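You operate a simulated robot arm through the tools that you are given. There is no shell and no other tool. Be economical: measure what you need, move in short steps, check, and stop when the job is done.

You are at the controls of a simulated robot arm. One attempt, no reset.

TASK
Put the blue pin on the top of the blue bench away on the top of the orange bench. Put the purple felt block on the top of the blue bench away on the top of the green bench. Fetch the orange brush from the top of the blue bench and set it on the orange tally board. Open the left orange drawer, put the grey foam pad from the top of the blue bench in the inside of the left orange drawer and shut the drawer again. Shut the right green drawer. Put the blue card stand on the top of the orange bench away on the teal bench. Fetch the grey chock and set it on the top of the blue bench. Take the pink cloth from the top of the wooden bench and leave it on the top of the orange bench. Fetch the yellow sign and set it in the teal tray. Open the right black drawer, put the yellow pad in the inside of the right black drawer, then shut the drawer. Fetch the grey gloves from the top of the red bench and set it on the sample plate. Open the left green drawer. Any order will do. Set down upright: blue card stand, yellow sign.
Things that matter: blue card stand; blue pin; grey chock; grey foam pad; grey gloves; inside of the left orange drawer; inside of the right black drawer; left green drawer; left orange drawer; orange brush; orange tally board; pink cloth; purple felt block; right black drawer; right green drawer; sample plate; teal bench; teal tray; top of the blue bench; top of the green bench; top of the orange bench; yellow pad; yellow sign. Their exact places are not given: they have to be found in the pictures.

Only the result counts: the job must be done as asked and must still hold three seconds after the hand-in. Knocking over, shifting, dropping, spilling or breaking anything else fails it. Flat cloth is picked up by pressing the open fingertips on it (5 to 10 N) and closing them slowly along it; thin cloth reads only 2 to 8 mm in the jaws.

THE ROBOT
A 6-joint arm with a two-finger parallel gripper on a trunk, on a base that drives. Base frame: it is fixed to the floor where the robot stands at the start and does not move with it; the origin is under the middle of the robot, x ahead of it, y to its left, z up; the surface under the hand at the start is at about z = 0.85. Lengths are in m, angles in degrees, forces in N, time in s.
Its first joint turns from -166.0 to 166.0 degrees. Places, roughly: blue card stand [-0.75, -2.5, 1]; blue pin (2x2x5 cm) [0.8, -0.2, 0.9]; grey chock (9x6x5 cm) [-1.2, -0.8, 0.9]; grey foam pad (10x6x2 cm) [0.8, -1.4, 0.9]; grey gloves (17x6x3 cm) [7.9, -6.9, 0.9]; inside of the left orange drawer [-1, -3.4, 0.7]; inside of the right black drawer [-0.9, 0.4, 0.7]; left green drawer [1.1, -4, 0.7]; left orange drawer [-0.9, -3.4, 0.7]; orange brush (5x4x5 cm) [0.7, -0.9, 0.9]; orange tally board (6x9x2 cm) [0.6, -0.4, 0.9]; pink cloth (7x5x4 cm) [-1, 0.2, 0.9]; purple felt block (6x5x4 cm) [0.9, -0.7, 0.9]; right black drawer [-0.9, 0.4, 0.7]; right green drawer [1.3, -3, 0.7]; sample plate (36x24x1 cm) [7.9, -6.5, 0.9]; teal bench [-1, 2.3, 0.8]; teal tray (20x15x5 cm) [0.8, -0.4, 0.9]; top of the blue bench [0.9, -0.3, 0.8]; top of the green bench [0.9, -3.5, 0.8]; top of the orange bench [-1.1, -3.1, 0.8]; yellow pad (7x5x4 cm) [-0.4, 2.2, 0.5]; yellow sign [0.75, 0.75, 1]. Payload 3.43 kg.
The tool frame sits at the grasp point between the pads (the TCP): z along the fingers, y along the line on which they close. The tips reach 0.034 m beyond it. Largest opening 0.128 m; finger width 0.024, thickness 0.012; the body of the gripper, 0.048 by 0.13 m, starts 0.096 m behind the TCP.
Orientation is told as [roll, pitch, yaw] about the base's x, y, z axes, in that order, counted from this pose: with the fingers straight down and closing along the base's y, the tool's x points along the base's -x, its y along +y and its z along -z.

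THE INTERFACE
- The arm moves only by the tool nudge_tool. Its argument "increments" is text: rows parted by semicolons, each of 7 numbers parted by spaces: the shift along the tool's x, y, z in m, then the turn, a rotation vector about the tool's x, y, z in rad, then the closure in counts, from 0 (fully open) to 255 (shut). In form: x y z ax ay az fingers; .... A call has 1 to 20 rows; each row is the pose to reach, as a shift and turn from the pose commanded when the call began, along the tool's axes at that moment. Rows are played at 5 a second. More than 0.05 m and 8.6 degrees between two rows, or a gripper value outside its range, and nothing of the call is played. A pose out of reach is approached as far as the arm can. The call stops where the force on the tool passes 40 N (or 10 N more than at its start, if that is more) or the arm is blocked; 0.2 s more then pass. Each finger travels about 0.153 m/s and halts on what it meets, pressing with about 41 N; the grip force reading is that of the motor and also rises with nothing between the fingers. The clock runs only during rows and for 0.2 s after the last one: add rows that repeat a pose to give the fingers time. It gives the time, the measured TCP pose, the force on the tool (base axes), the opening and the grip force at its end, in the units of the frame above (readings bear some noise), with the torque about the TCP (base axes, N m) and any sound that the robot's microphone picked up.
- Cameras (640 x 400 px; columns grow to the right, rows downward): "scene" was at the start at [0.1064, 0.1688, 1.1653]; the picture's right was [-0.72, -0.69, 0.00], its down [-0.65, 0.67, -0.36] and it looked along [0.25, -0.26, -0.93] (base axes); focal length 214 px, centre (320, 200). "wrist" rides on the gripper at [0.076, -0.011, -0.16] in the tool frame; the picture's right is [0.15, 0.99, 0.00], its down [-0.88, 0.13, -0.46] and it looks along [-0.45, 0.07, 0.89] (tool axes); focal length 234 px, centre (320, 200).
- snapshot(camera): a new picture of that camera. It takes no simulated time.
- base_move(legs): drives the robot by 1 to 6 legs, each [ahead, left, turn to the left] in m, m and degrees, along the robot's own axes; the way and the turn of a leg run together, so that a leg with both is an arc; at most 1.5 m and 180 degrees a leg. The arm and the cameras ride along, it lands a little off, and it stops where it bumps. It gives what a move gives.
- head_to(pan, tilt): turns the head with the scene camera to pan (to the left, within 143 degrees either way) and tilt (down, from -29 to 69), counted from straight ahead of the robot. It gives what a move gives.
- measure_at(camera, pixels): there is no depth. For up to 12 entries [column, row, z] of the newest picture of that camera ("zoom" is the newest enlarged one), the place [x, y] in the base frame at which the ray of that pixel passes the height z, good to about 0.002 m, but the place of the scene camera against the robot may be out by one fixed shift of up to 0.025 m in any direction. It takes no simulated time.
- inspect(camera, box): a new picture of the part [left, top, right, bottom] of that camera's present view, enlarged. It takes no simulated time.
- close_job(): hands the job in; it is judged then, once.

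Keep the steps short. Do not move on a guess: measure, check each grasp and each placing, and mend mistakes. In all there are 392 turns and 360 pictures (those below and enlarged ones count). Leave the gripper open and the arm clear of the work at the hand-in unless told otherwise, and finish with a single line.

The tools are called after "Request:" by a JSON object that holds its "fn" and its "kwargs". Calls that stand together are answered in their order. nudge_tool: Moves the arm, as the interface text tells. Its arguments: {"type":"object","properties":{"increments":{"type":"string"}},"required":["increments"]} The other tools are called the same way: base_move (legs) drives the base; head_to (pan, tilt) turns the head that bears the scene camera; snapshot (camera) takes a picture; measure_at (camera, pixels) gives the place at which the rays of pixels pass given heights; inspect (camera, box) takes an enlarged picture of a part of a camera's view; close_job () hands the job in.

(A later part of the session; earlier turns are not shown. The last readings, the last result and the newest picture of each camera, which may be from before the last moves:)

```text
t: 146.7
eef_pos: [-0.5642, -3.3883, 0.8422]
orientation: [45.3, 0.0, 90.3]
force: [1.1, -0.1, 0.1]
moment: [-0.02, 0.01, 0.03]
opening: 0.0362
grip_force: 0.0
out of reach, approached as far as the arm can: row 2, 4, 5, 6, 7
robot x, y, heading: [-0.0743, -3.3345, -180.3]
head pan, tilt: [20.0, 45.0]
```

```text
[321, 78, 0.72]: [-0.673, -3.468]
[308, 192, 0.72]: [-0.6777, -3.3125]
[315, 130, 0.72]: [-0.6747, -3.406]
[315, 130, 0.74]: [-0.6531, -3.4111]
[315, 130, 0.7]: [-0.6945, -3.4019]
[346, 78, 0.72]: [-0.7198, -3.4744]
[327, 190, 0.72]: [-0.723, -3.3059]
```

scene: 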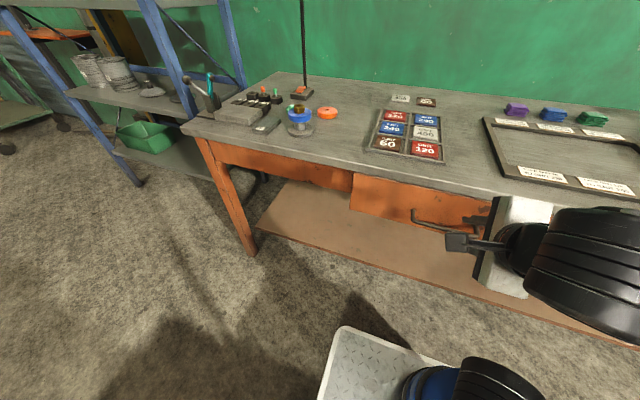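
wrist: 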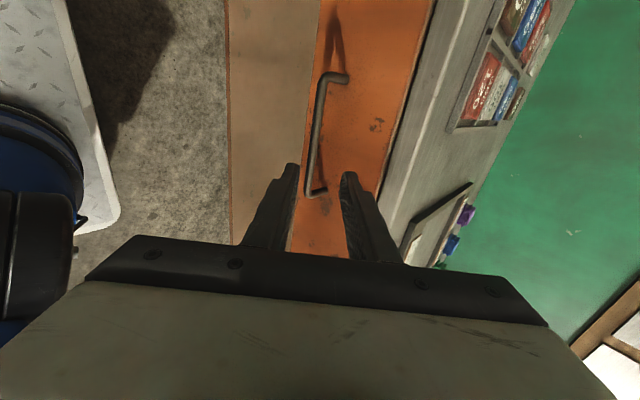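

Request:
{"fn": "nudge_tool", "kwargs": {"increments": "0.002 -0.008 0.03 0 0 0 183; 0.002 -0.008 0.06 0 0 0 183; 0.002 -0.008 0.09 0 0 0 183; 0.002 -0.008 0.12 0 0 0 183; 0.002 -0.008 0.145 0 0 0 183; 0.002 -0.008 0.145 0 0 0 183"}}

Request:
{"fn": "inspect", "kwargs": {"camera": "wrist", "box": [200, 80, 440, 260]}}

```text
t: 147.8
eef_pos: [-0.6551, -3.3991, 0.7754]
orientation: [45.5, 0.1, 90.1]
force: [43.0, 3.5, 30.0]
moment: [0.24, -1.57, -0.37]
opening: 0.0409
grip_force: 4.4
out of reach, approached as far as the arm can: row 3, 4, 5
robot x, y, heading: [-0.075, -3.336, -180.1]
head pan, tilt: [20.0, 45.0]
stopped in row 5: the force on the tool passed its limit at 98 N (the readings are from after the stop); the commanded pose is now the measured one
```

```text
2.22 times, centred on (320, 170) of wrist
```

zoom: 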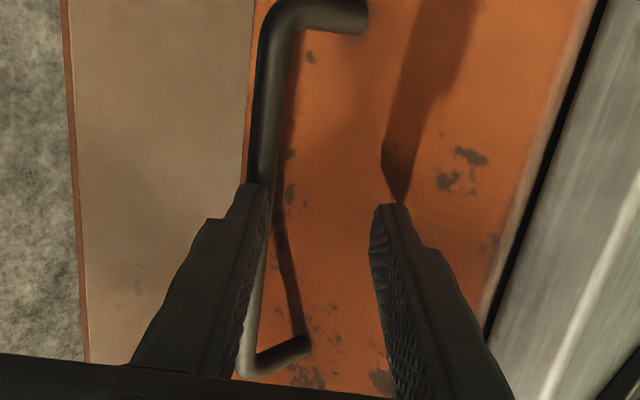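

Request:
{"fn": "nudge_tool", "kwargs": {"increments": "0 0.002 -0.02 0 0 0 183; 0 -0.01 -0.06 0 0 0 183; 0 0 -0.1 0 0 0 183; 0 0.03 -0.13 0 0 0 183; 0 0.06 -0.16 0 0 0 183; 0 0.06 -0.16 0 0 0 183"}}

Request:
{"fn": "base_move", "kwargs": {"legs": [[0, -0.45, 0]]}}

```text
t: 149.2
eef_pos: [-0.5823, -3.4026, 0.9283]
orientation: [45.5, 0.0, 90.2]
force: [-0.5, -0.5, 0.2]
moment: [0.0, -0.01, 0.0]
opening: 0.0362
grip_force: 0.1
robot x, y, heading: [-0.0731, -3.3337, -180.1]
head pan, tilt: [20.0, 45.0]
```

```text
t: 151.9
eef_pos: [-0.5845, -2.9574, 0.9286]
orientation: [45.4, 0.1, 90.7]
force: [0.2, -0.1, -0.7]
moment: [-0.01, -0.01, -0.04]
opening: 0.0359
grip_force: 0.0
robot x, y, heading: [-0.0753, -2.8817, -179.3]
head pan, tilt: [20.0, 45.0]
```

Request:
{"fn": "nudge_tool", "kwargs": {"increments": "0.045 0 0 0 0 0 183; 0.09 0 0 0 0 0 183; 0.135 0 0 0 0 0 183; 0.18 0 0 0 0 0 183; 0.225 0 0 0 0 0 183; 0.27 0 0 0 0 0 183; 0.315 0 0 0 0 0 183; 0.36 -0.01 0.01 0 0 0 183; 0.4 -0.025 0.02 0 0 0 183; 0.435 -0.045 0.03 0 0 0 183; 0.435 -0.075 0.0467 0 0 0 183; 0.435 -0.075 0.0467 0 0 0 183"}}

Request:
{"fn": "inspect", "kwargs": {"camera": "wrist", "box": [200, 30, 440, 230]}}

```text
t: 154.5
eef_pos: [-0.6362, -3.3836, 0.9266]
orientation: [41.1, -3.1, 94.8]
force: [0.4, -0.3, -0.3]
moment: [0.01, -0.01, 0.0]
opening: 0.0362
grip_force: 0.1
out of reach, approached as far as the arm can: row 2, 3, 4, 5, 6, 7, 8, 9, 10, 11, 12
robot x, y, heading: [-0.0753, -2.8842, -179.2]
head pan, tilt: [20.0, 45.0]
```

```text
2.00 times, centred on (320, 130) of wrist
```

zoom: 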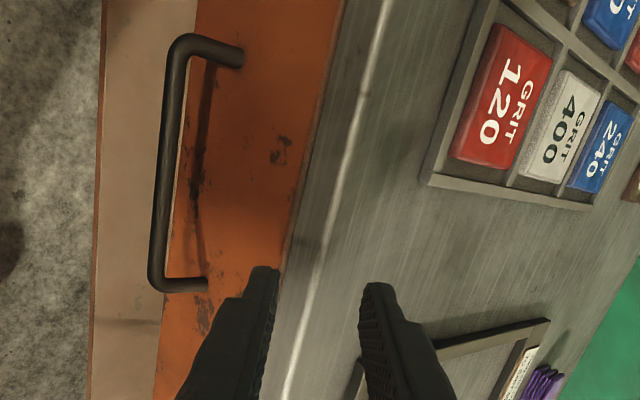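

Request:
{"fn": "nudge_tool", "kwargs": {"increments": "-0.01 0 -0.03 0.1 0 0 183; -0.05 0 -0.05 0.2 0.05 0.08 183; -0.09 0 -0.06 0.2 0.05 0.08 183; -0.13 0 -0.07 0.2 0.05 0.08 183; -0.17 0 -0.08 0.2 0.05 0.08 183; -0.21 0 -0.09 0.2 0.05 0.08 183; -0.25 0 -0.1 0.2 0.05 0.08 183; -0.29 0 -0.1 0.2 0.05 0.08 183; -0.33 0 -0.1 0.2 0.05 0.08 183; -0.37 0 -0.1 0.2 0.05 0.08 183; -0.41 0 -0.1 0.2 0.05 0.08 183; -0.41 0 -0.1 0.2 0.05 0.08 183"}}

```text
t: 157.1
eef_pos: [-0.6041, -2.9748, 1.0242]
orientation: [29.7, 1.8, 92.7]
force: [-1.0, 1.0, -0.1]
moment: [-0.02, -0.01, 0.02]
opening: 0.0361
grip_force: 0.0
robot x, y, heading: [-0.0751, -2.8837, -179.2]
head pan, tilt: [20.0, 45.0]
```

Request:
{"fn": "base_move", "kwargs": {"legs": [[0, 0.43, -0.8]]}}

Request:
{"fn": "nudge_tool", "kwargs": {"increments": "0 0 0 0 0 0.04 183; 0 0 0 0 0.03 0.04 183; 0 0 0 0 0.03 0.04 183"}}

```text
t: 159.8
eef_pos: [-0.6028, -3.4174, 1.0252]
orientation: [29.7, 1.8, 92.2]
force: [0.5, 0.7, -0.3]
moment: [-0.02, -0.02, 0.02]
opening: 0.0361
grip_force: 0.1
robot x, y, heading: [-0.0711, -3.3277, -180.0]
head pan, tilt: [20.0, 45.0]
```

```text
t: 160.6
eef_pos: [-0.6038, -3.4167, 1.0237]
orientation: [29.7, 4.5, 91.0]
force: [0.5, 0.3, 0.4]
moment: [0.02, -0.02, -0.05]
opening: 0.036
grip_force: 0.0
robot x, y, heading: [-0.0759, -3.3287, -179.9]
head pan, tilt: [20.0, 45.0]
```

Request:
{"fn": "nudge_tool", "kwargs": {"increments": "0 0 0 0 -0.035 0 183; 0 0 0 0 -0.07 0 183; 0 0 0 0 -0.07 0 183"}}

```text
t: 161.4
eef_pos: [-0.6028, -3.4171, 1.0235]
orientation: [29.7, 1.0, 89.1]
force: [-0.7, -0.6, 0.1]
moment: [0.04, 0.0, 0.01]
opening: 0.0364
grip_force: 0.1
robot x, y, heading: [-0.0734, -3.3265, -180.0]
head pan, tilt: [20.0, 45.0]
```

Request:
{"fn": "nudge_tool", "kwargs": {"increments": "-0.006 -0.02 0.036 0 0 0 183; -0.012 -0.04 0.072 0 0 0 183; -0.018 -0.06 0.108 0 0 0 183; -0.025 -0.075 0.144 0 0 0 183; -0.025 -0.09 0.179 0 0 0 183; -0.025 -0.09 0.179 0 0 0 183"}}

Request:
{"fn": "inspect", "kwargs": {"camera": "wrist", "box": [200, 50, 440, 250]}}

```text
t: 162.8
eef_pos: [-0.6127, -3.3946, 0.8205]
orientation: [29.6, 1.1, 89.1]
force: [-0.2, -0.9, -0.7]
moment: [0.03, 0.04, -0.02]
opening: 0.0358
grip_force: 0.0
robot x, y, heading: [-0.0724, -3.3304, -179.7]
head pan, tilt: [20.0, 45.0]
```

```text
2.00 times, centred on (320, 150) of wrist
```

zoom: 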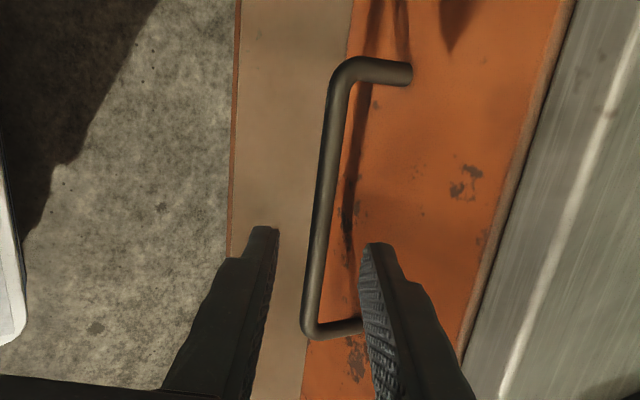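

Request:
{"fn": "nudge_tool", "kwargs": {"increments": "0 0.0035 0.03 0 0 0 183; 0 0.0035 0.06 0 0 0 183; 0 0.0035 0.08 0 0 0 183; 0 0.0035 0.098 0 0 0 183; 0 0.0035 0.098 0 0 0 183"}}

Request:
{"fn": "inspect", "kwargs": {"camera": "wrist", "box": [200, 50, 440, 250]}}

```text
t: 164.0
eef_pos: [-0.6633, -3.3979, 0.7385]
orientation: [29.6, 1.0, 89.1]
force: [0.0, -0.8, -1.3]
moment: [0.0, 0.02, 0.04]
opening: 0.0362
grip_force: 0.0
robot x, y, heading: [-0.071, -3.3329, -179.8]
head pan, tilt: [20.0, 45.0]
```

```text
2.00 times, centred on (320, 150) of wrist
```

zoom: 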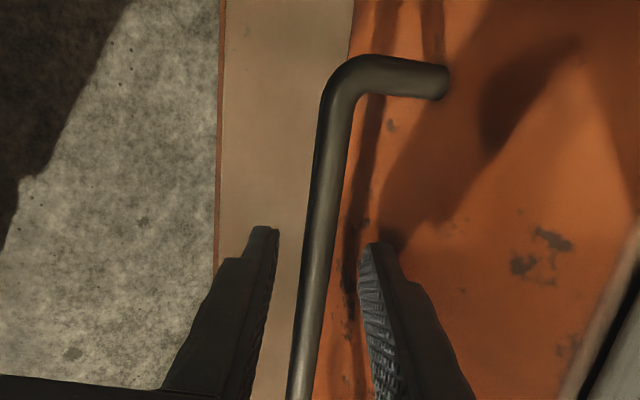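

Request:
{"fn": "nudge_tool", "kwargs": {"increments": "0 0 0 0 0 0 230; 0 0 0 0 0 0 255; 0 0 0 0 0 0 255"}}

Request:
{"fn": "nudge_tool", "kwargs": {"increments": "0 -0.013 -0.0075 0 0 0 255; 0 -0.03 -0.0175 0 0 0 255; 0 -0.052 -0.03 0 0 0 255; 0 -0.078 -0.045 0 0 0 255; 0 -0.104 -0.06 0 0 0 255; 0 -0.13 -0.075 0 0 0 255; 0 -0.147 -0.085 0 0 0 255; 0 -0.147 -0.085 0 0 0 255"}}

Request:
{"fn": "snapshot", "kwargs": {"camera": "scene"}}

```text
t: 164.9
eef_pos: [-0.6617, -3.3976, 0.7378]
orientation: [29.4, 0.8, 89.1]
force: [6.5, -1.6, 4.8]
moment: [0.95, 0.0, 0.77]
opening: 0.012
grip_force: 45.0
robot x, y, heading: [-0.0747, -3.3287, -179.9]
head pan, tilt: [20.0, 45.0]
stopped in row 3: the force on the tool passed its limit at 42 N (the readings are from after the stop); the commanded pose is now the measured one
```

```text
t: 166.7
eef_pos: [-0.5102, -3.398, 0.7544]
orientation: [29.2, 1.1, 89.3]
force: [2.8, -29.3, -8.1]
moment: [-0.28, -0.22, 1.39]
opening: 0.0122
grip_force: 44.8
out of reach, approached as far as the arm can: row 5, 6, 7, 8
robot x, y, heading: [-0.0698, -3.3292, -179.7]
head pan, tilt: [20.0, 45.0]
```

```text
287 pictures are left
```

scene: 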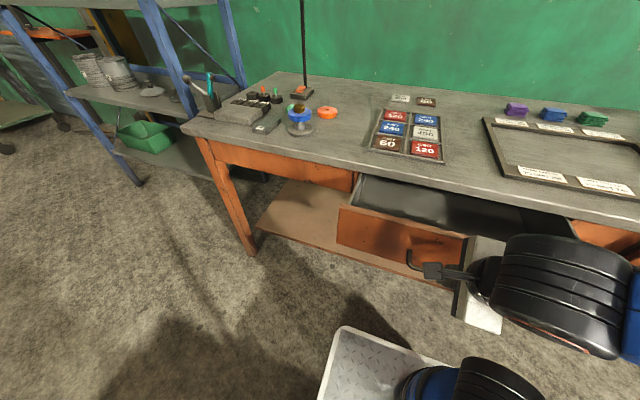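

Request:
{"fn": "nudge_tool", "kwargs": {"increments": "0 0 0 0 0 0 220; 0 0 0 0 0 0 183; 0 0 0 0 0 0 183; 0 0 -0.02 0 0 0 183; 0 0.01 -0.05 0 0 0 183; 0 0.03 -0.08 0 0 0 183; 0 0.06 -0.11 0 0 0 183; 0 0.09 -0.14 0 0 0 183; 0 0.12 -0.17 0 0 0 100; 0 0.12 -0.17 0 0 0 0"}}

Request:
{"fn": "snapshot", "kwargs": {"camera": "wrist"}}

```text
t: 168.9
eef_pos: [-0.5294, -3.3919, 0.9621]
orientation: [29.2, 0.8, 89.2]
force: [-0.5, -0.6, 0.2]
moment: [0.02, 0.0, -0.03]
opening: 0.1281
grip_force: 0.0
out of reach, approached as far as the arm can: row 4, 5
robot x, y, heading: [-0.0726, -3.3288, -180.0]
head pan, tilt: [20.0, 45.0]
```

```text
286 pictures are left
```

wrist: 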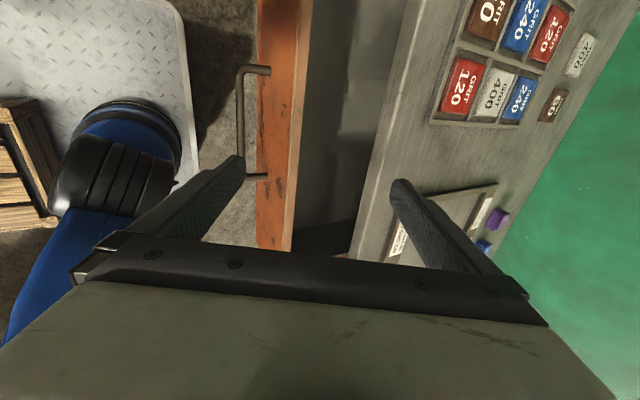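

Request:
{"fn": "nudge_tool", "kwargs": {"increments": "0 0.03 -0.02 0.1 0 0 0; 0 0.05 -0.05 0.2 0 0 0; 0 0.06 -0.07 0.3 0 0 0; 0 0.07 -0.09 0.4 0 0 0; 0 0.07 -0.1 0.51 0 0 0; 0 0.07 -0.1 0.51 0 0 0"}}

Request:
{"fn": "base_move", "kwargs": {"legs": [[0, -1.45, 0], [0.02, 0, 90], [0, 0, 90]]}}

```text
t: 170.3
eef_pos: [-0.5408, -3.3923, 1.0845]
orientation: [0.1, 1.0, 89.0]
force: [0.2, -0.6, -0.4]
moment: [0.0, 0.0, -0.01]
opening: 0.1281
grip_force: 0.1
robot x, y, heading: [-0.0744, -3.323, -180.0]
head pan, tilt: [20.0, 45.0]
```

```text
t: 185.0
eef_pos: [0.4043, -1.8809, 1.0832]
orientation: [0.1, 0.9, -96.5]
force: [0.7, 0.5, 0.4]
moment: [-0.04, 0.02, 0.02]
opening: 0.1279
grip_force: 0.2
robot x, y, heading: [-0.0688, -1.9025, -5.4]
head pan, tilt: [20.0, 45.0]
```

Request:
{"fn": "base_move", "kwargs": {"legs": [[0, 0.33, 5.4]]}}

Request:
{"fn": "nudge_tool", "kwargs": {"increments": "0 0 0 0 0 -0.14 0; 0 0 0 0 0 -0.28 0; 0 0 0 0 0 -0.42 0; 0 0 0 0 0 -0.56 0; 0 0 0 0 0 -0.7 0; 0 0 0 0 0 -0.84 0; 0 0 0 0 0 -0.98 0; 0 0 0 0 0 -1.12 0; 0 0 0 0 0 -1.26 0; 0 0 0 0 0 -1.4 0; 0 0 0 0 0 -1.55 0; 0 0 0 0 0 -1.55 0"}}

Request:
{"fn": "snapshot", "kwargs": {"camera": "wrist"}}

```text
t: 187.1
eef_pos: [0.414, -1.511, 1.0823]
orientation: [0.1, 0.9, -90.7]
force: [0.2, -0.4, -0.3]
moment: [0.04, 0.0, 0.01]
opening: 0.1281
grip_force: 0.1
robot x, y, heading: [-0.0528, -1.579, 0.4]
head pan, tilt: [20.0, 45.0]
```

```text
t: 189.7
eef_pos: [0.4158, -1.5119, 1.0832]
orientation: [0.9, -0.1, -1.8]
force: [-0.3, -0.6, -1.0]
moment: [0.01, -0.01, -0.01]
opening: 0.1279
grip_force: 0.1
robot x, y, heading: [-0.0537, -1.5771, 0.1]
head pan, tilt: [20.0, 45.0]
```

```text
285 pictures are left
```

wrist: 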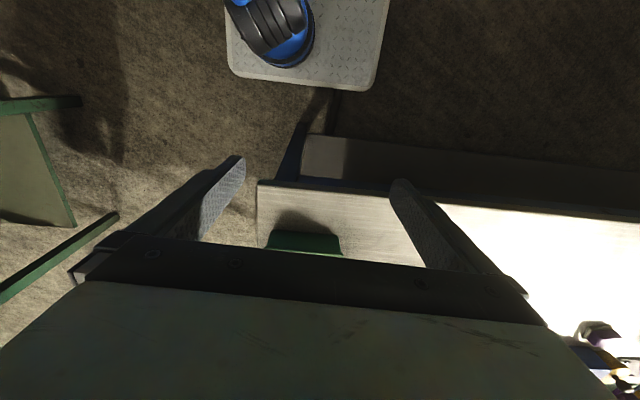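

Request:
{"fn": "nudge_tool", "kwargs": {"increments": "-0.04 0.022 0 0 0 0 0; -0.08 0.044 0 0 0 0 0; -0.12 0.066 0 0 0 0 0; -0.16 0.088 0 0 0 0 0; -0.2 0.11 0 0 0 0 0; -0.24 0.132 0 0 0 0 0; -0.284 0.143 0.01 0 0 0 0; -0.284 0.143 0.03 0 0 0 0; -0.284 0.143 0.03 0 0 0 0"}}

Request:
{"fn": "snapshot", "kwargs": {"camera": "wrist"}}

```text
t: 191.7
eef_pos: [0.7059, -1.3756, 1.0536]
orientation: [0.9, 0.0, -1.9]
force: [-0.5, 0.2, 0.7]
moment: [0.05, 0.0, -0.01]
opening: 0.128
grip_force: 0.0
robot x, y, heading: [-0.0546, -1.5786, 0.5]
head pan, tilt: [20.0, 45.0]
```

```text
284 pictures are left
```

wrist: 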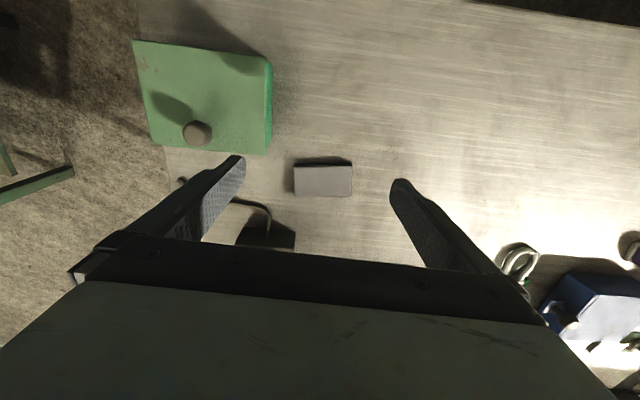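

Request:
{"fn": "inspect", "kwargs": {"camera": "wrist", "box": [220, 130, 420, 255]}}

Request:
{"fn": "measure_at", "kwargs": {"camera": "wrist", "pixels": [[294, 166, 0.87], [352, 165, 0.87], [351, 196, 0.87], [296, 196, 0.87], [292, 235, 0.85], [270, 215, 0.85], [272, 100, 0.9], [268, 152, 0.87]]}}

```text
3.20 times, centred on (320, 192) of wrist
```

zoom: 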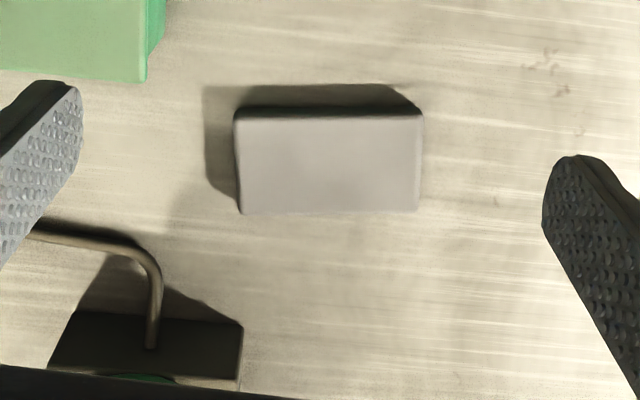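

```text
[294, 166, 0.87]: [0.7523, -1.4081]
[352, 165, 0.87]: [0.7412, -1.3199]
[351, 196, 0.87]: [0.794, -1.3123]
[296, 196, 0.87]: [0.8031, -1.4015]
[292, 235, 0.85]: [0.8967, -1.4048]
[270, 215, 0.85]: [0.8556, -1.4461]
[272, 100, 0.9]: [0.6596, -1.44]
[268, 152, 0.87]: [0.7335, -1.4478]
```

Request:
{"fn": "nudge_tool", "kwargs": {"increments": "-0.03 0.008 0.02 0 0 -0.08 16; -0.0665 0.0178 0.04 0 0 -0.157 16; -0.0665 0.0178 0.08 0 0 -0.157 16; -0.0665 0.0178 0.12 0 0 -0.157 16; -0.0665 0.0178 0.12 0 0 -0.157 16"}}

Request:
{"fn": "snapshot", "kwargs": {"camera": "wrist"}}

```text
t: 192.9
eef_pos: [0.77, -1.3576, 0.935]
orientation: [0.9, -0.3, 7.1]
force: [0.5, 0.9, 0.0]
moment: [0.01, 0.0, 0.0]
opening: 0.1199
grip_force: 0.0
robot x, y, heading: [-0.0562, -1.5765, 0.3]
head pan, tilt: [20.0, 45.0]
```

```text
282 pictures are left
```

wrist: 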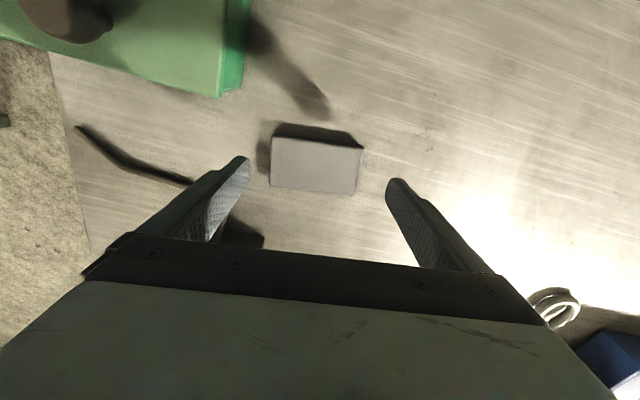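

Request:
{"fn": "nudge_tool", "kwargs": {"increments": "0 -0.002 0.025 0 0 0 16; 0 -0.002 0.04 0 0 0 16; 0 -0.002 0.047 0 0 0 16; 0 -0.002 0.047 0 0 0 60; 0 -0.002 0.047 0 0 0 100; 0 -0.002 0.047 0 0 0 140; 0 -0.002 0.047 0 0 0 140"}}

Request:
{"fn": "inspect", "kwargs": {"camera": "wrist", "box": [200, 100, 440, 250]}}

```text
t: 194.5
eef_pos: [0.7709, -1.3604, 0.8871]
orientation: [0.9, -0.4, 7.1]
force: [-0.6, 0.6, -0.2]
moment: [0.0, -0.01, 0.0]
opening: 0.0934
grip_force: 40.4
robot x, y, heading: [-0.0511, -1.5803, 0.4]
head pan, tilt: [20.0, 45.0]
```

```text
2.67 times, centred on (320, 175) of wrist
```

zoom: 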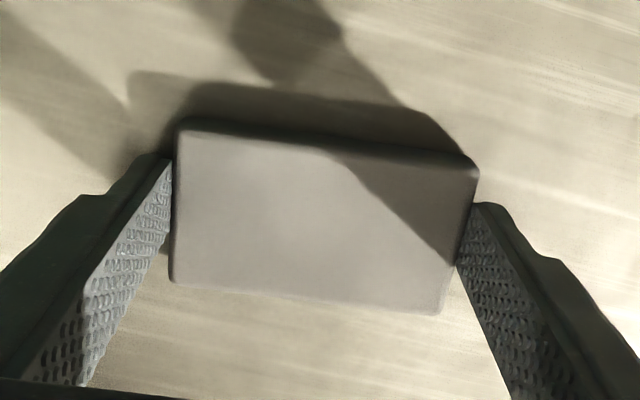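

Request:
{"fn": "nudge_tool", "kwargs": {"increments": "0 0 -0.04 0 0 0 255; 0 0 -0.08 0 0 0 255; 0.03 0 -0.11 0 0 0 255; 0.06 0 -0.14 0 0 0 255; 0.1 0 -0.16 0 0 0 255; 0.14 0 -0.18 0 0 0 255; 0.18 0 -0.19 0 0 0 255; 0.22 0 -0.19 0 0 0 255; 0.26 0 -0.19 0 0 0 255; 0.3 0 -0.19 0 0 0 255; 0.34 0 -0.19 0 0 0 255; 0.34 0 -0.19 0 0 0 255"}}

Request:
{"fn": "base_move", "kwargs": {"legs": [[0, -0.35, 0], [0, 0, -90], [0, 0, -90], [0, 1.4, 0]]}}

Request:
{"fn": "snapshot", "kwargs": {"camera": "wrist"}}

```text
t: 197.1
eef_pos: [0.4333, -1.4057, 1.0771]
orientation: [0.9, -0.4, 7.1]
force: [-0.4, 0.0, -0.9]
moment: [-0.02, 0.0, -0.01]
opening: 0.0933
grip_force: 40.8
robot x, y, heading: [-0.0559, -1.5782, 0.1]
head pan, tilt: [20.0, 45.0]
```

```text
t: 213.8
eef_pos: [-0.6191, -3.4806, 1.0787]
orientation: [0.8, -0.3, -176.6]
force: [-0.3, 0.0, -0.9]
moment: [-0.04, -0.01, 0.03]
opening: 0.0936
grip_force: 41.1
robot x, y, heading: [-0.1221, -3.3469, 176.6]
head pan, tilt: [20.0, 45.0]
```

```text
280 pictures are left
```

wrist: 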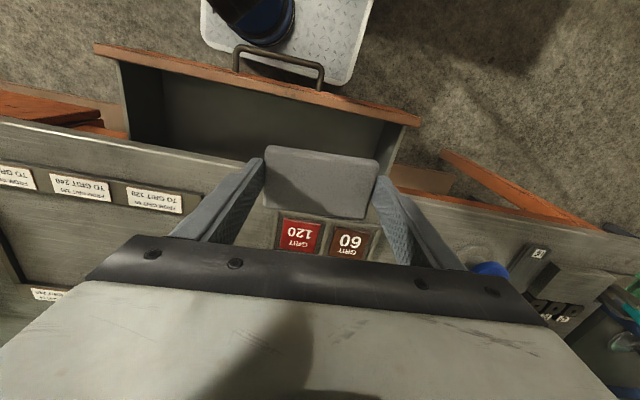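

Request:
{"fn": "measure_at", "kwargs": {"camera": "wrist", "pixels": [[122, 62, 0.8], [405, 125, 0.8], [250, 88, 0.8], [240, 160, 0.85], [165, 135, 0.68], [290, 70, 0.72]]}}

```text
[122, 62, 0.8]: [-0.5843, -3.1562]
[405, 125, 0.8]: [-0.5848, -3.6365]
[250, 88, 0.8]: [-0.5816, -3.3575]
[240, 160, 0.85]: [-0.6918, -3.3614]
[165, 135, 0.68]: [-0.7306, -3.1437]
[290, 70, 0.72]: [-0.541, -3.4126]
```

Request:
{"fn": "nudge_tool", "kwargs": {"increments": "-0.006 -0.04 0 0 0 0.03 255; -0.0122 -0.081 0.01 0 0 0.06 255; -0.0122 -0.081 0.05 0 0 0.06 255; -0.0122 -0.081 0.09 0 0 0.06 255; -0.0122 -0.081 0.13 0 0 0.06 255; -0.0122 -0.081 0.17 0 0 0.06 255; -0.0122 -0.081 0.2 0 0 0.06 255; -0.0122 -0.081 0.2 0 0 0.06 255"}}

Request:
{"fn": "snapshot", "kwargs": {"camera": "wrist"}}

```text
t: 215.6
eef_pos: [-0.6386, -3.4048, 0.8758]
orientation: [0.9, -0.2, -180.0]
force: [-0.1, 0.2, 0.5]
moment: [0.03, 0.01, 0.01]
opening: 0.0934
grip_force: 41.0
robot x, y, heading: [-0.1268, -3.3417, 176.6]
head pan, tilt: [20.0, 45.0]
```

```text
279 pictures are left
```

wrist: 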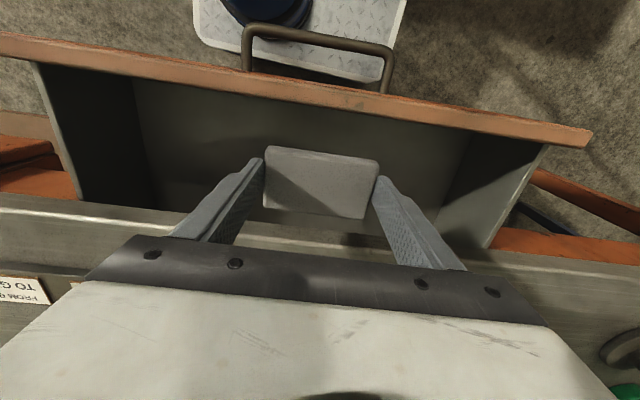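

Request:
{"fn": "nudge_tool", "kwargs": {"increments": "0 0 0.03 0 0 0 255; 0 0 0.06 0 0 0 255; 0 0 0.09 0 0 0 255; 0 0 0.115 0 0 0 255; 0 0 0.125 0 0 0 255; 0 0 0.125 0 0 0 255"}}

Request:
{"fn": "snapshot", "kwargs": {"camera": "wrist"}}

```text
t: 217.0
eef_pos: [-0.6394, -3.4081, 0.7523]
orientation: [1.0, -0.2, 180.1]
force: [-0.3, 0.1, 0.1]
moment: [0.05, 0.02, 0.0]
opening: 0.0935
grip_force: 41.0
robot x, y, heading: [-0.1227, -3.3426, 176.4]
head pan, tilt: [20.0, 45.0]
```

```text
278 pictures are left
```

wrist: 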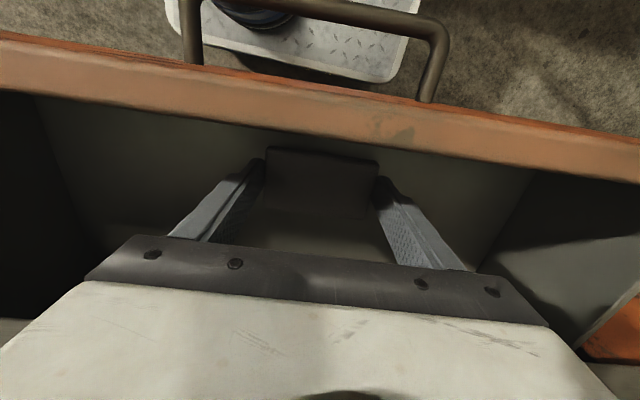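

Continue down slowly to the drawer floor.

Request:
{"fn": "nudge_tool", "kwargs": {"increments": "0 0 0.008 0 0 0 255; 0 0 0.016 0 0 0 255; 0 0 0.022 0 0 0 255; 0 0 0.026 0 0 0 255; 0 0 0.03 0 0 0 255; 0 0 0.034 0 0 0 255; 0 0 0.038 0 0 0 255; 0 0 0.038 0 0 0 255"}}

```text
t: 218.5
eef_pos: [-0.6383, -3.4079, 0.7184]
orientation: [1.0, -0.6, -180.0]
force: [-0.2, 2.6, 15.8]
moment: [0.4, -0.12, -0.01]
opening: 0.0936
grip_force: 40.9
robot x, y, heading: [-0.1215, -3.3372, 176.6]
head pan, tilt: [20.0, 45.0]
stopped in row 7: the force on the tool passed its limit at 49 N (the readings are from after the stop); the commanded pose is now the measured one
```

Floor reached. Release and rise.

Request:
{"fn": "nudge_tool", "kwargs": {"increments": "0 0 -0.001 0 0 0 255; 0 0 -0.001 0 0 0 60; 0 0 -0.001 0 0 0 40; 0 0 -0.001 0 0 0 20; 0 0 -0.03 0 0 0 20; 0 0 -0.07 0 0 0 20; 0 0 -0.11 0 0 0 20; 0 0 -0.15 0 0 0 20; 0 0 -0.19 0 0 0 0; 0 0 -0.23 0 0 0 0; 0 0 -0.27 0 0 0 0; 0 0 -0.27 0 0 0 0"}}

Request:
{"fn": "snapshot", "kwargs": {"camera": "wrist"}}

```text
t: 221.1
eef_pos: [-0.6351, -3.4009, 0.9885]
orientation: [0.9, -0.5, -180.2]
force: [0.2, -0.1, 0.1]
moment: [0.01, 0.02, 0.02]
opening: 0.1279
grip_force: 0.1
robot x, y, heading: [-0.1243, -3.3432, 176.6]
head pan, tilt: [20.0, 45.0]
```

```text
277 pictures are left
```

wrist: 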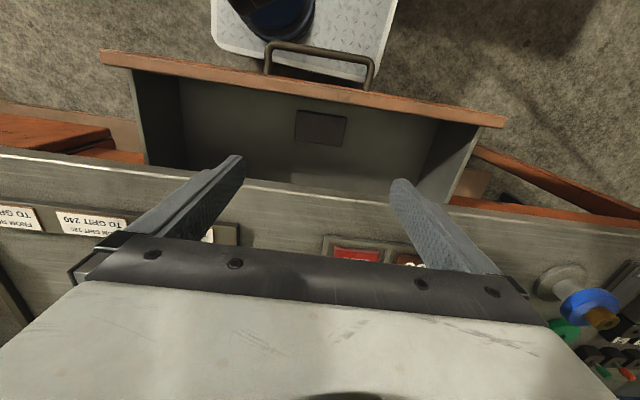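

Request:
{"fn": "nudge_tool", "kwargs": {"increments": "0.045 0 0 0 0 0 100; 0.09 0 0 0 0 0 255; 0.13 0 0 0 0 0 255; 0.148 0 0.04 0 0 0 255; 0.148 0 0.08 0 0 0 255; 0.148 0 0.12 0 0 0 255; 0.148 0 0.16 0 0 0 255; 0.148 0 0.2 0 0 0 255; 0.148 0 0.23 0 0 0 255; 0.148 0 0.2535 0 0 0 255; 0.148 0 0.2535 0 0 0 255"}}

Request:
{"fn": "snapshot", "kwargs": {"camera": "wrist"}}

```text
t: 223.5
eef_pos: [-0.4914, -3.407, 0.7338]
orientation: [0.9, -0.4, -180.0]
force: [0.4, 0.0, -0.4]
moment: [0.01, 0.03, 0.01]
opening: 0.0
grip_force: 33.4
robot x, y, heading: [-0.1264, -3.3458, 176.3]
head pan, tilt: [20.0, 45.0]
```

```text
276 pictures are left
```

wrist: 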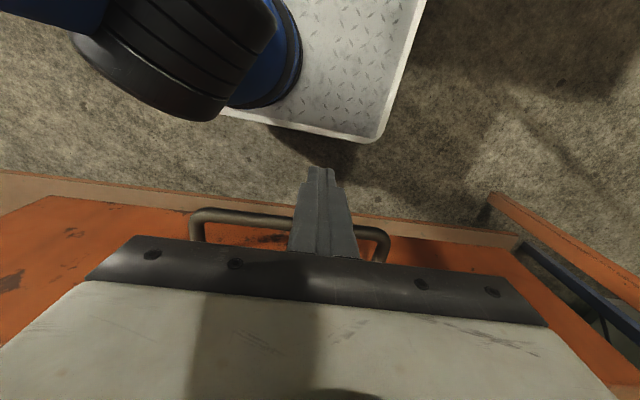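

Request:
{"fn": "nudge_tool", "kwargs": {"increments": "-0.02 0 0 0 0 0 255; -0.04 0 0 0 0 0 255; -0.06 0 0 0 0 0 255; -0.08 0 0 0 0 0 255; -0.1 0 0 0 0 0 255; -0.12 0 0 0 0 0 255; -0.14 0 0 0 0 0 255; -0.152 0 0 0 0 0 255; -0.16 0 0 0 0 0 255; -0.166 0 0 0 0 0 255; -0.166 0 0 0 0 0 255"}}

Request:
{"fn": "snapshot", "kwargs": {"camera": "scene"}}

```text
t: 225.6
eef_pos: [-0.6484, -3.4052, 0.7349]
orientation: [0.9, 0.0, 180.1]
force: [11.6, -1.2, 3.6]
moment: [-0.06, -0.03, -0.03]
opening: 0.0
grip_force: 32.8
robot x, y, heading: [-0.124, -3.3435, 176.8]
head pan, tilt: [20.0, 45.0]
stopped in row 10: the force on the tool passed its limit at 56 N (the readings are from after the stop); the commanded pose is now the measured one
```

```text
275 pictures are left
```

scene: 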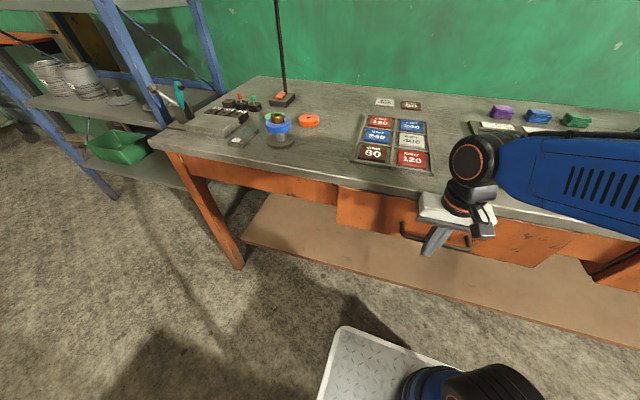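

Request:
{"fn": "nudge_tool", "kwargs": {"increments": "-0.004 0 0 0 0 0 255; -0.008 0 0 0 0 0 255; -0.012 0 0 0 0 0 255; -0.012 0 0 0 0 0 255"}}

Request:
{"fn": "inspect", "kwargs": {"camera": "scene", "box": [300, 150, 540, 300]}}

```text
t: 226.0
eef_pos: [-0.6488, -3.4064, 0.7351]
orientation: [0.9, 0.3, 179.8]
force: [11.0, -1.3, 2.1]
moment: [-0.04, -0.01, 0.01]
opening: 0.0
grip_force: 32.6
robot x, y, heading: [-0.1214, -3.3484, 176.8]
head pan, tilt: [20.0, 45.0]
stopped in row 1: the force on the tool passed its limit at 48 N (the readings are from after the stop); the commanded pose is now the measured one
```

```text
2.67 times, centred on (420, 225) of scene
```

zoom: 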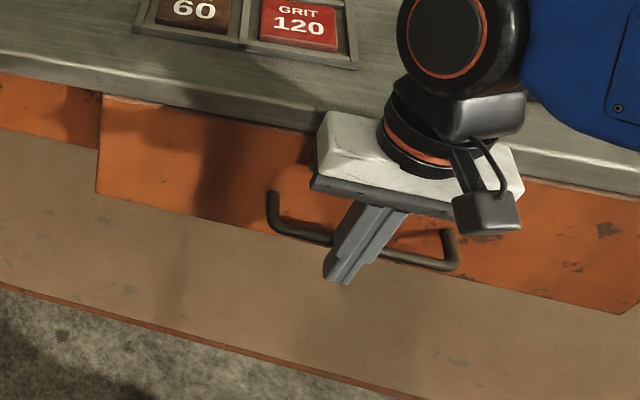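

Request:
{"fn": "nudge_tool", "kwargs": {"increments": "0.04 0 0 0 0 0 255; 0.08 0 0 0 0 0 200; 0.1 0 -0.04 0 0 0 100; 0.1 0 -0.08 0 0 0 0; 0.1 0 -0.12 0 0 0 0; 0.1 0 -0.16 0 0 0 0; 0.1 0 -0.2 0 0 0 0; 0.1 0 -0.24 0 0 0 0; 0.1 0 -0.28 0 0 0 0; 0.06 0 -0.31 0 0 0 0; 0.02 0 -0.33 0 0 0 0; 0.02 0 -0.33 0 0 0 0"}}

Request:
{"fn": "snapshot", "kwargs": {"camera": "wrist"}}

```text
t: 228.6
eef_pos: [-0.631, -3.3984, 1.0673]
orientation: [0.9, 0.2, -180.0]
force: [0.3, 0.2, 0.3]
moment: [-0.01, 0.01, 0.01]
opening: 0.1281
grip_force: 0.0
robot x, y, heading: [-0.1209, -3.3419, 177.0]
head pan, tilt: [20.0, 45.0]
```

```text
273 pictures are left
```

wrist: 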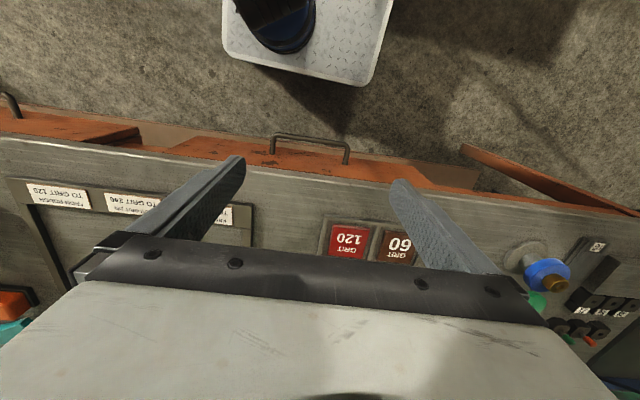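

Request:
{"fn": "measure_at", "kwargs": {"camera": "wrist", "pixels": [[310, 143, 0.72], [280, 138, 0.72], [340, 147, 0.72], [10, 100, 0.72]]}}

```text
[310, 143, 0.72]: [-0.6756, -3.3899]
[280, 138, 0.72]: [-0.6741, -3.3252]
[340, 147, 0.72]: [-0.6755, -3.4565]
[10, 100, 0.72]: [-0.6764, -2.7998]
```

Request:
{"fn": "base_move", "kwargs": {"legs": [[0, -0.88, 3]]}}

Request:
{"fn": "snapshot", "kwargs": {"camera": "wrist"}}

Request:
{"fn": "head_to", "kwargs": {"pan": 0, "tilt": 40}}

Request:
{"fn": "snapshot", "kwargs": {"camera": "scene"}}

```text
t: 233.1
eef_pos: [-0.5971, -2.5813, 1.0655]
orientation: [1.0, 0.3, -177.5]
force: [-0.8, -0.3, 0.9]
moment: [0.01, 0.0, -0.03]
opening: 0.1284
grip_force: 0.2
robot x, y, heading: [-0.0903, -2.5035, 179.3]
head pan, tilt: [20.0, 45.0]
```

```text
272 pictures are left
```

wrist: 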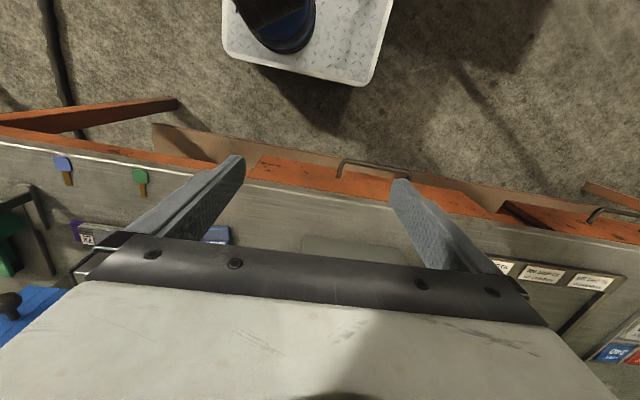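

```text
t: 233.9
eef_pos: [-0.5972, -2.5813, 1.066]
orientation: [0.9, 0.3, -177.4]
force: [-0.5, 0.4, -0.3]
moment: [-0.02, 0.01, 0.0]
opening: 0.1279
grip_force: 0.0
robot x, y, heading: [-0.0931, -2.5028, 179.4]
head pan, tilt: [0.0, 40.0]
```

```text
271 pictures are left
```

scene: 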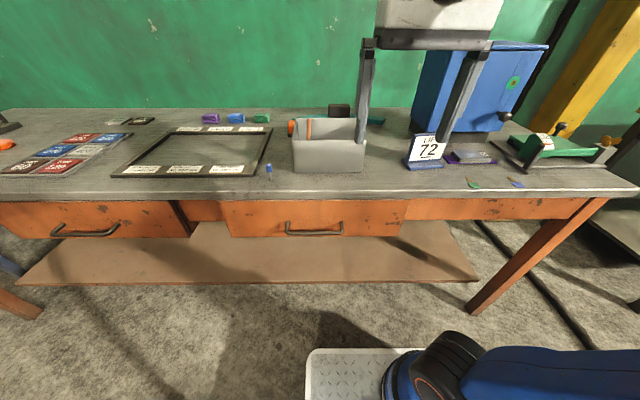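

Request:
{"fn": "nudge_tool", "kwargs": {"increments": "-0.025 -0.035 0 0 0 0 0; -0.05 -0.07 0 0 0 0 0; -0.075 -0.105 0 0 0 0 0; -0.1 -0.14 0 0 0 0 0; -0.116 -0.165 0 0 0 0 0; -0.116 -0.165 0 0 0 0 0"}}

Request:
{"fn": "snapshot", "kwargs": {"camera": "wrist"}}

Request:
{"fn": "inspect", "kwargs": {"camera": "scene", "box": [360, 100, 560, 225]}}

```text
t: 235.3
eef_pos: [-0.7239, -2.4214, 1.0645]
orientation: [0.9, 0.2, -177.4]
force: [-0.1, 0.2, 0.6]
moment: [-0.04, -0.03, -0.01]
opening: 0.128
grip_force: 0.1
robot x, y, heading: [-0.0915, -2.5008, 179.2]
head pan, tilt: [0.0, 40.0]
```

```text
270 pictures are left
```

wrist: 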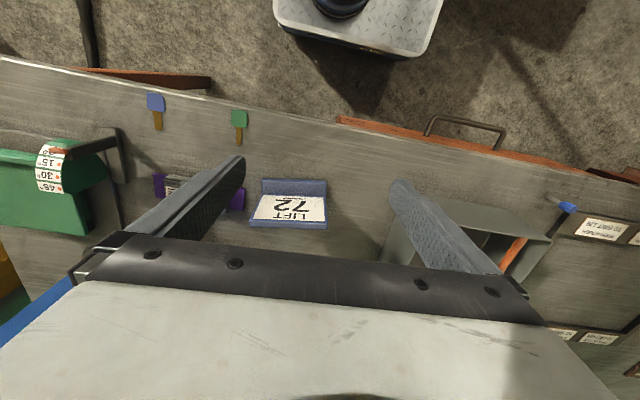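

```text
3.20 times, centred on (460, 162) of scene
```

zoom: 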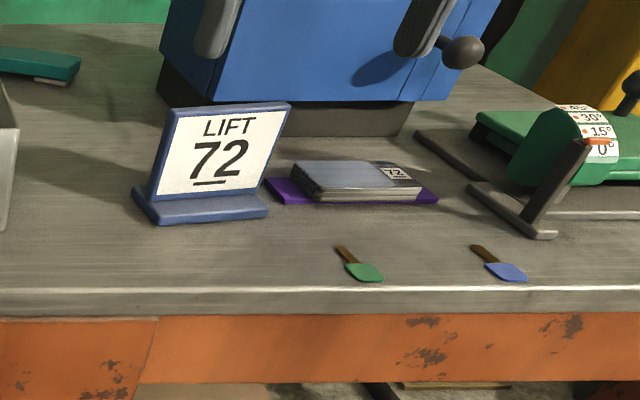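

Request:
{"fn": "inspect", "kwargs": {"camera": "wrist", "box": [220, 150, 380, 250]}}

Request:
{"fn": "measure_at", "kwargs": {"camera": "wrist", "pixels": [[263, 179, 0.86], [327, 181, 0.86], [250, 226, 0.93], [327, 229, 0.93], [250, 226, 0.91], [327, 229, 0.91], [250, 226, 0.95], [327, 229, 0.95], [243, 200, 0.86]]}}

```text
4.00 times, centred on (300, 200) of wrist
```

zoom: 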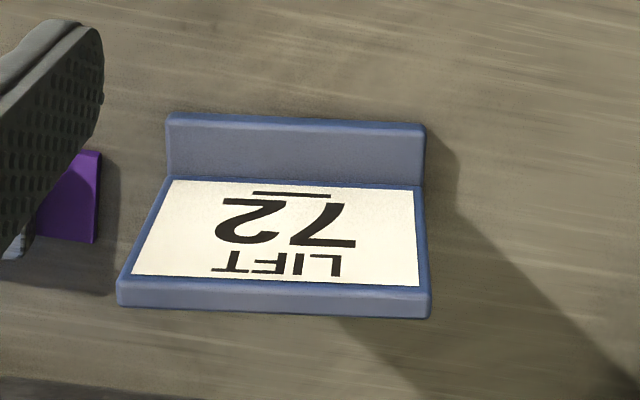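

```text
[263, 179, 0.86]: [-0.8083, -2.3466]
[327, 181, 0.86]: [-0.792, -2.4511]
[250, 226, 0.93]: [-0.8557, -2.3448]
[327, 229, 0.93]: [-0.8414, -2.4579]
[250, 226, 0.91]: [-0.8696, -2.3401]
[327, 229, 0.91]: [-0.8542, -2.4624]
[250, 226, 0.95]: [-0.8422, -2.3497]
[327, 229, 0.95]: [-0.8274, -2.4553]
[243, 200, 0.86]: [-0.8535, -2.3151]
```

Request:
{"fn": "nudge_tool", "kwargs": {"increments": "-0.035 -0.008 0 0 0 -0.05 0; -0.07 -0.016 0 0 0 -0.095 0; -0.103 -0.025 0.02 0 0 -0.095 0; -0.103 -0.025 0.04 0 0 -0.095 0; -0.103 -0.025 0.04 0 0 -0.095 0"}}

Request:
{"fn": "snapshot", "kwargs": {"camera": "wrist"}}

Request:
{"fn": "snapshot", "kwargs": {"camera": "scene"}}

```text
t: 236.5
eef_pos: [-0.8271, -2.4023, 1.0222]
orientation: [0.9, 0.3, -171.9]
force: [-0.5, 0.2, 0.5]
moment: [-0.01, 0.03, -0.02]
opening: 0.128
grip_force: 0.1
robot x, y, heading: [-0.0933, -2.5009, 179.4]
head pan, tilt: [0.0, 40.0]
```

```text
267 pictures are left
```

wrist: 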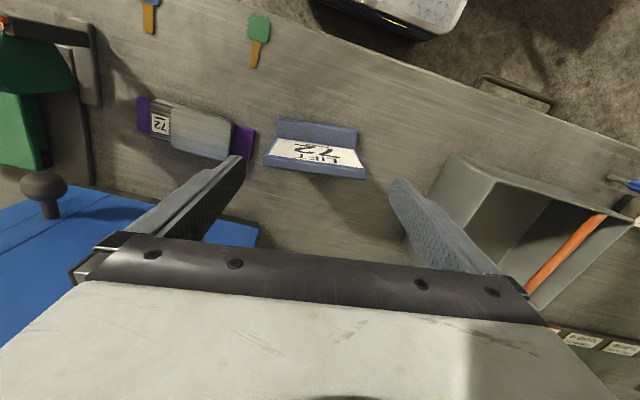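

```text
266 pictures are left
```

scene: 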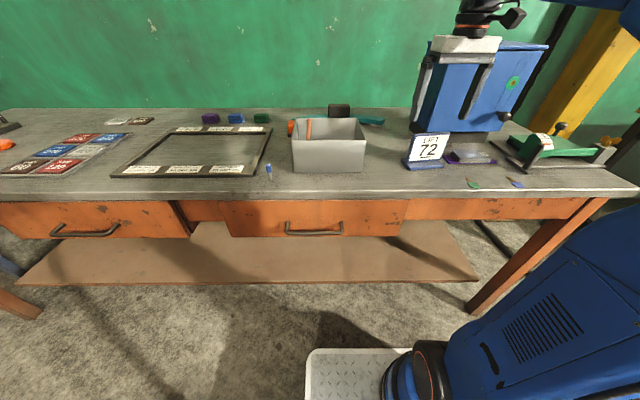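

Request:
{"fn": "measure_at", "kwargs": {"camera": "wrist", "pixels": [[264, 165, 0.95], [366, 178, 0.95], [258, 230, 1.05], [60, 190, 1.05], [258, 230, 1.1], [278, 120, 0.86], [356, 130, 0.86], [252, 135, 0.86]]}}

```text
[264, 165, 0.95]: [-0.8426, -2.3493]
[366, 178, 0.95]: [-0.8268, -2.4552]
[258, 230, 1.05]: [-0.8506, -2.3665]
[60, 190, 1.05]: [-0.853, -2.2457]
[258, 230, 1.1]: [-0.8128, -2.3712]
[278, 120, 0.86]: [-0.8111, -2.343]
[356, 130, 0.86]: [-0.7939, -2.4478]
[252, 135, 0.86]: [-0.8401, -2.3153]
```

Request:
{"fn": "measure_at", "kwargs": {"camera": "scene", "pixels": [[447, 141, 0.85], [490, 141, 0.85], [428, 167, 0.85], [405, 167, 0.85]]}}

```text
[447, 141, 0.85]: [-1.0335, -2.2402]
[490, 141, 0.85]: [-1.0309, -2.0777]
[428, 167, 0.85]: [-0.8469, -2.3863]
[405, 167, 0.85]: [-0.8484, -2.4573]
```

Request:
{"fn": "inspect", "kwargs": {"camera": "wrist", "box": [0, 150, 280, 325]}}

Request:
{"fn": "inspect", "kwargs": {"camera": "scene", "box": [360, 0, 600, 200]}}

```text
2.29 times, centred on (140, 238) of wrist
```

zoom: 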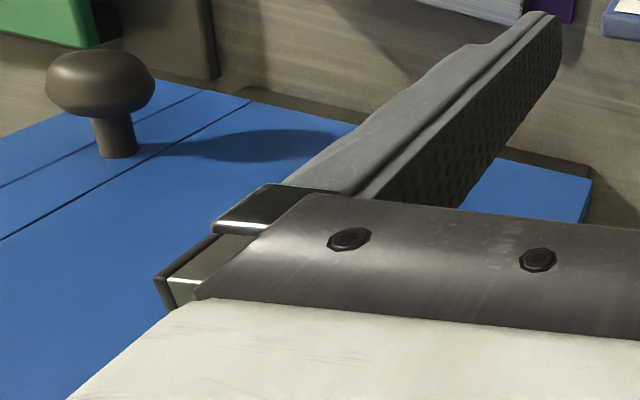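

```text
2.00 times, centred on (480, 100) of scene
```

zoom: 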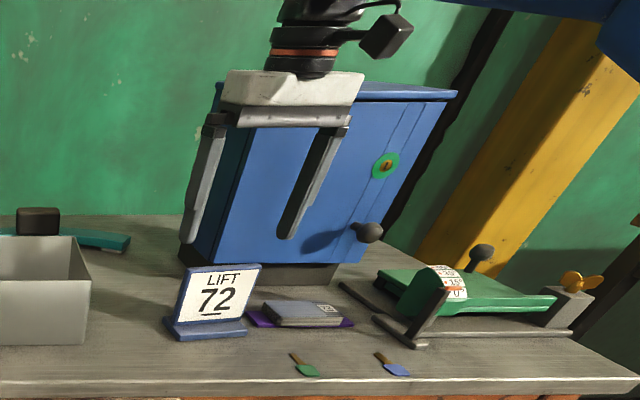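

Request:
{"fn": "nudge_tool", "kwargs": {"increments": "0 0 0.03 0 0 0 0; 0 0 0.06 0 0 0 0; 0 0 0.085 0 0 0 0; 0 0 0.105 0 0 0 0; 0 0 0.105 0 0 0 0"}}

Request:
{"fn": "inspect", "kwargs": {"camera": "wrist", "box": [180, 80, 460, 255]}}

```text
t: 237.7
eef_pos: [-0.8226, -2.4062, 0.9185]
orientation: [0.9, 0.2, -171.9]
force: [0.7, 0.0, -1.1]
moment: [-0.01, 0.0, 0.03]
opening: 0.128
grip_force: 0.1
robot x, y, heading: [-0.092, -2.5053, 179.2]
head pan, tilt: [0.0, 40.0]
```

```text
2.29 times, centred on (320, 168) of wrist
```

zoom: 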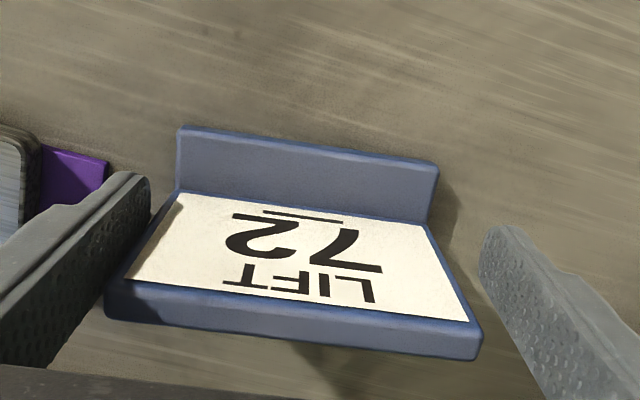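

Request:
{"fn": "nudge_tool", "kwargs": {"increments": "0 -0.005 0 0 0 0 0; 0 -0.005 0 0 0 0 20; 0 -0.005 0 0 0 0 40; 0 -0.005 0 0 0 0 60; 0 -0.005 0 0 0 0 90; 0 -0.005 0 0 0 0 90"}}

Request:
{"fn": "inspect", "kwargs": {"camera": "wrist", "box": [180, 80, 460, 255]}}

```text
t: 239.1
eef_pos: [-0.8245, -2.3997, 0.9187]
orientation: [0.9, 0.3, -171.9]
force: [-0.5, 0.6, 3.1]
moment: [0.26, 0.1, 0.01]
opening: 0.1092
grip_force: 41.0
robot x, y, heading: [-0.0897, -2.502, 179.4]
head pan, tilt: [0.0, 40.0]
```

```text
2.29 times, centred on (320, 168) of wrist
```

zoom: 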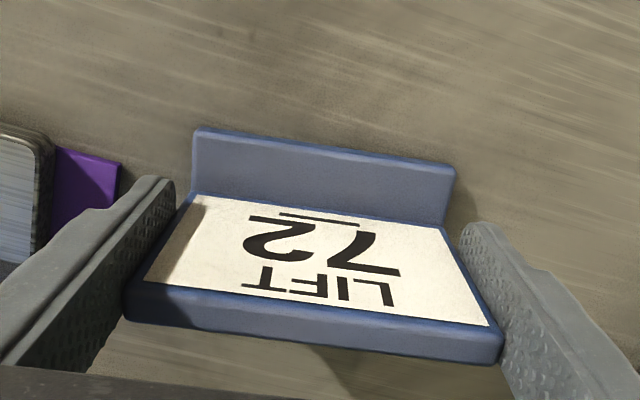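

Request:
{"fn": "nudge_tool", "kwargs": {"increments": "0 0 -0.03 0 0 0 255; 0 0 -0.06 0 0 0 255; 0 0 -0.1 0 0 0 255; 0 0 -0.14 0 0 0 255; 0.045 0 -0.145 0 0 0 255; 0.09 0 -0.145 0 0 0 255; 0.135 0 -0.145 0 0 0 255; 0.18 0 -0.145 0 0 0 255; 0.225 0 -0.145 0 0 0 255; 0.27 0 -0.145 0 0 0 255; 0.315 0.02 -0.145 0 0 0 255; 0.33 0.04 -0.145 0 0 0 255; 0.33 0.04 -0.145 0 0 0 255"}}

Request:
{"fn": "snapshot", "kwargs": {"camera": "wrist"}}

```text
t: 241.9
eef_pos: [-0.4956, -2.3919, 1.0599]
orientation: [0.9, 0.3, -171.9]
force: [-0.1, 0.3, 0.3]
moment: [0.01, -0.01, -0.01]
opening: 0.1096
grip_force: 40.9
robot x, y, heading: [-0.0943, -2.5048, 179.5]
head pan, tilt: [0.0, 40.0]
```

```text
261 pictures are left
```

wrist: 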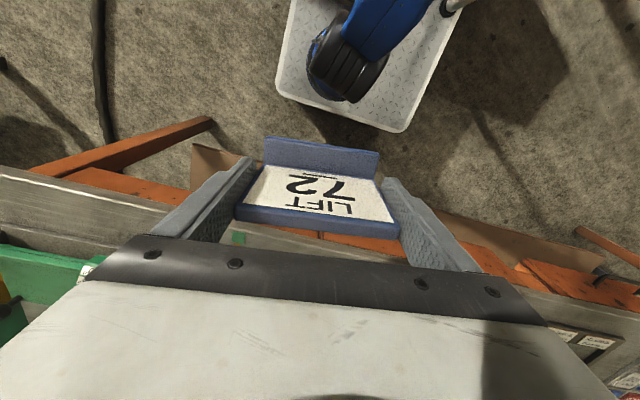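

Request:
{"fn": "base_move", "kwargs": {"legs": [[0, -0.55, 0], [0, 0, -89.5], [1.0, 0, 0]]}}

```text
t: 253.4
eef_pos: [-0.067, -0.583, 1.0597]
orientation: [0.8, 0.2, 102.4]
force: [0.3, -0.2, -0.4]
moment: [-0.03, 0.01, 0.01]
opening: 0.1093
grip_force: 41.6
robot x, y, heading: [-0.1423, -0.9923, 93.4]
head pan, tilt: [0.0, 40.0]
```

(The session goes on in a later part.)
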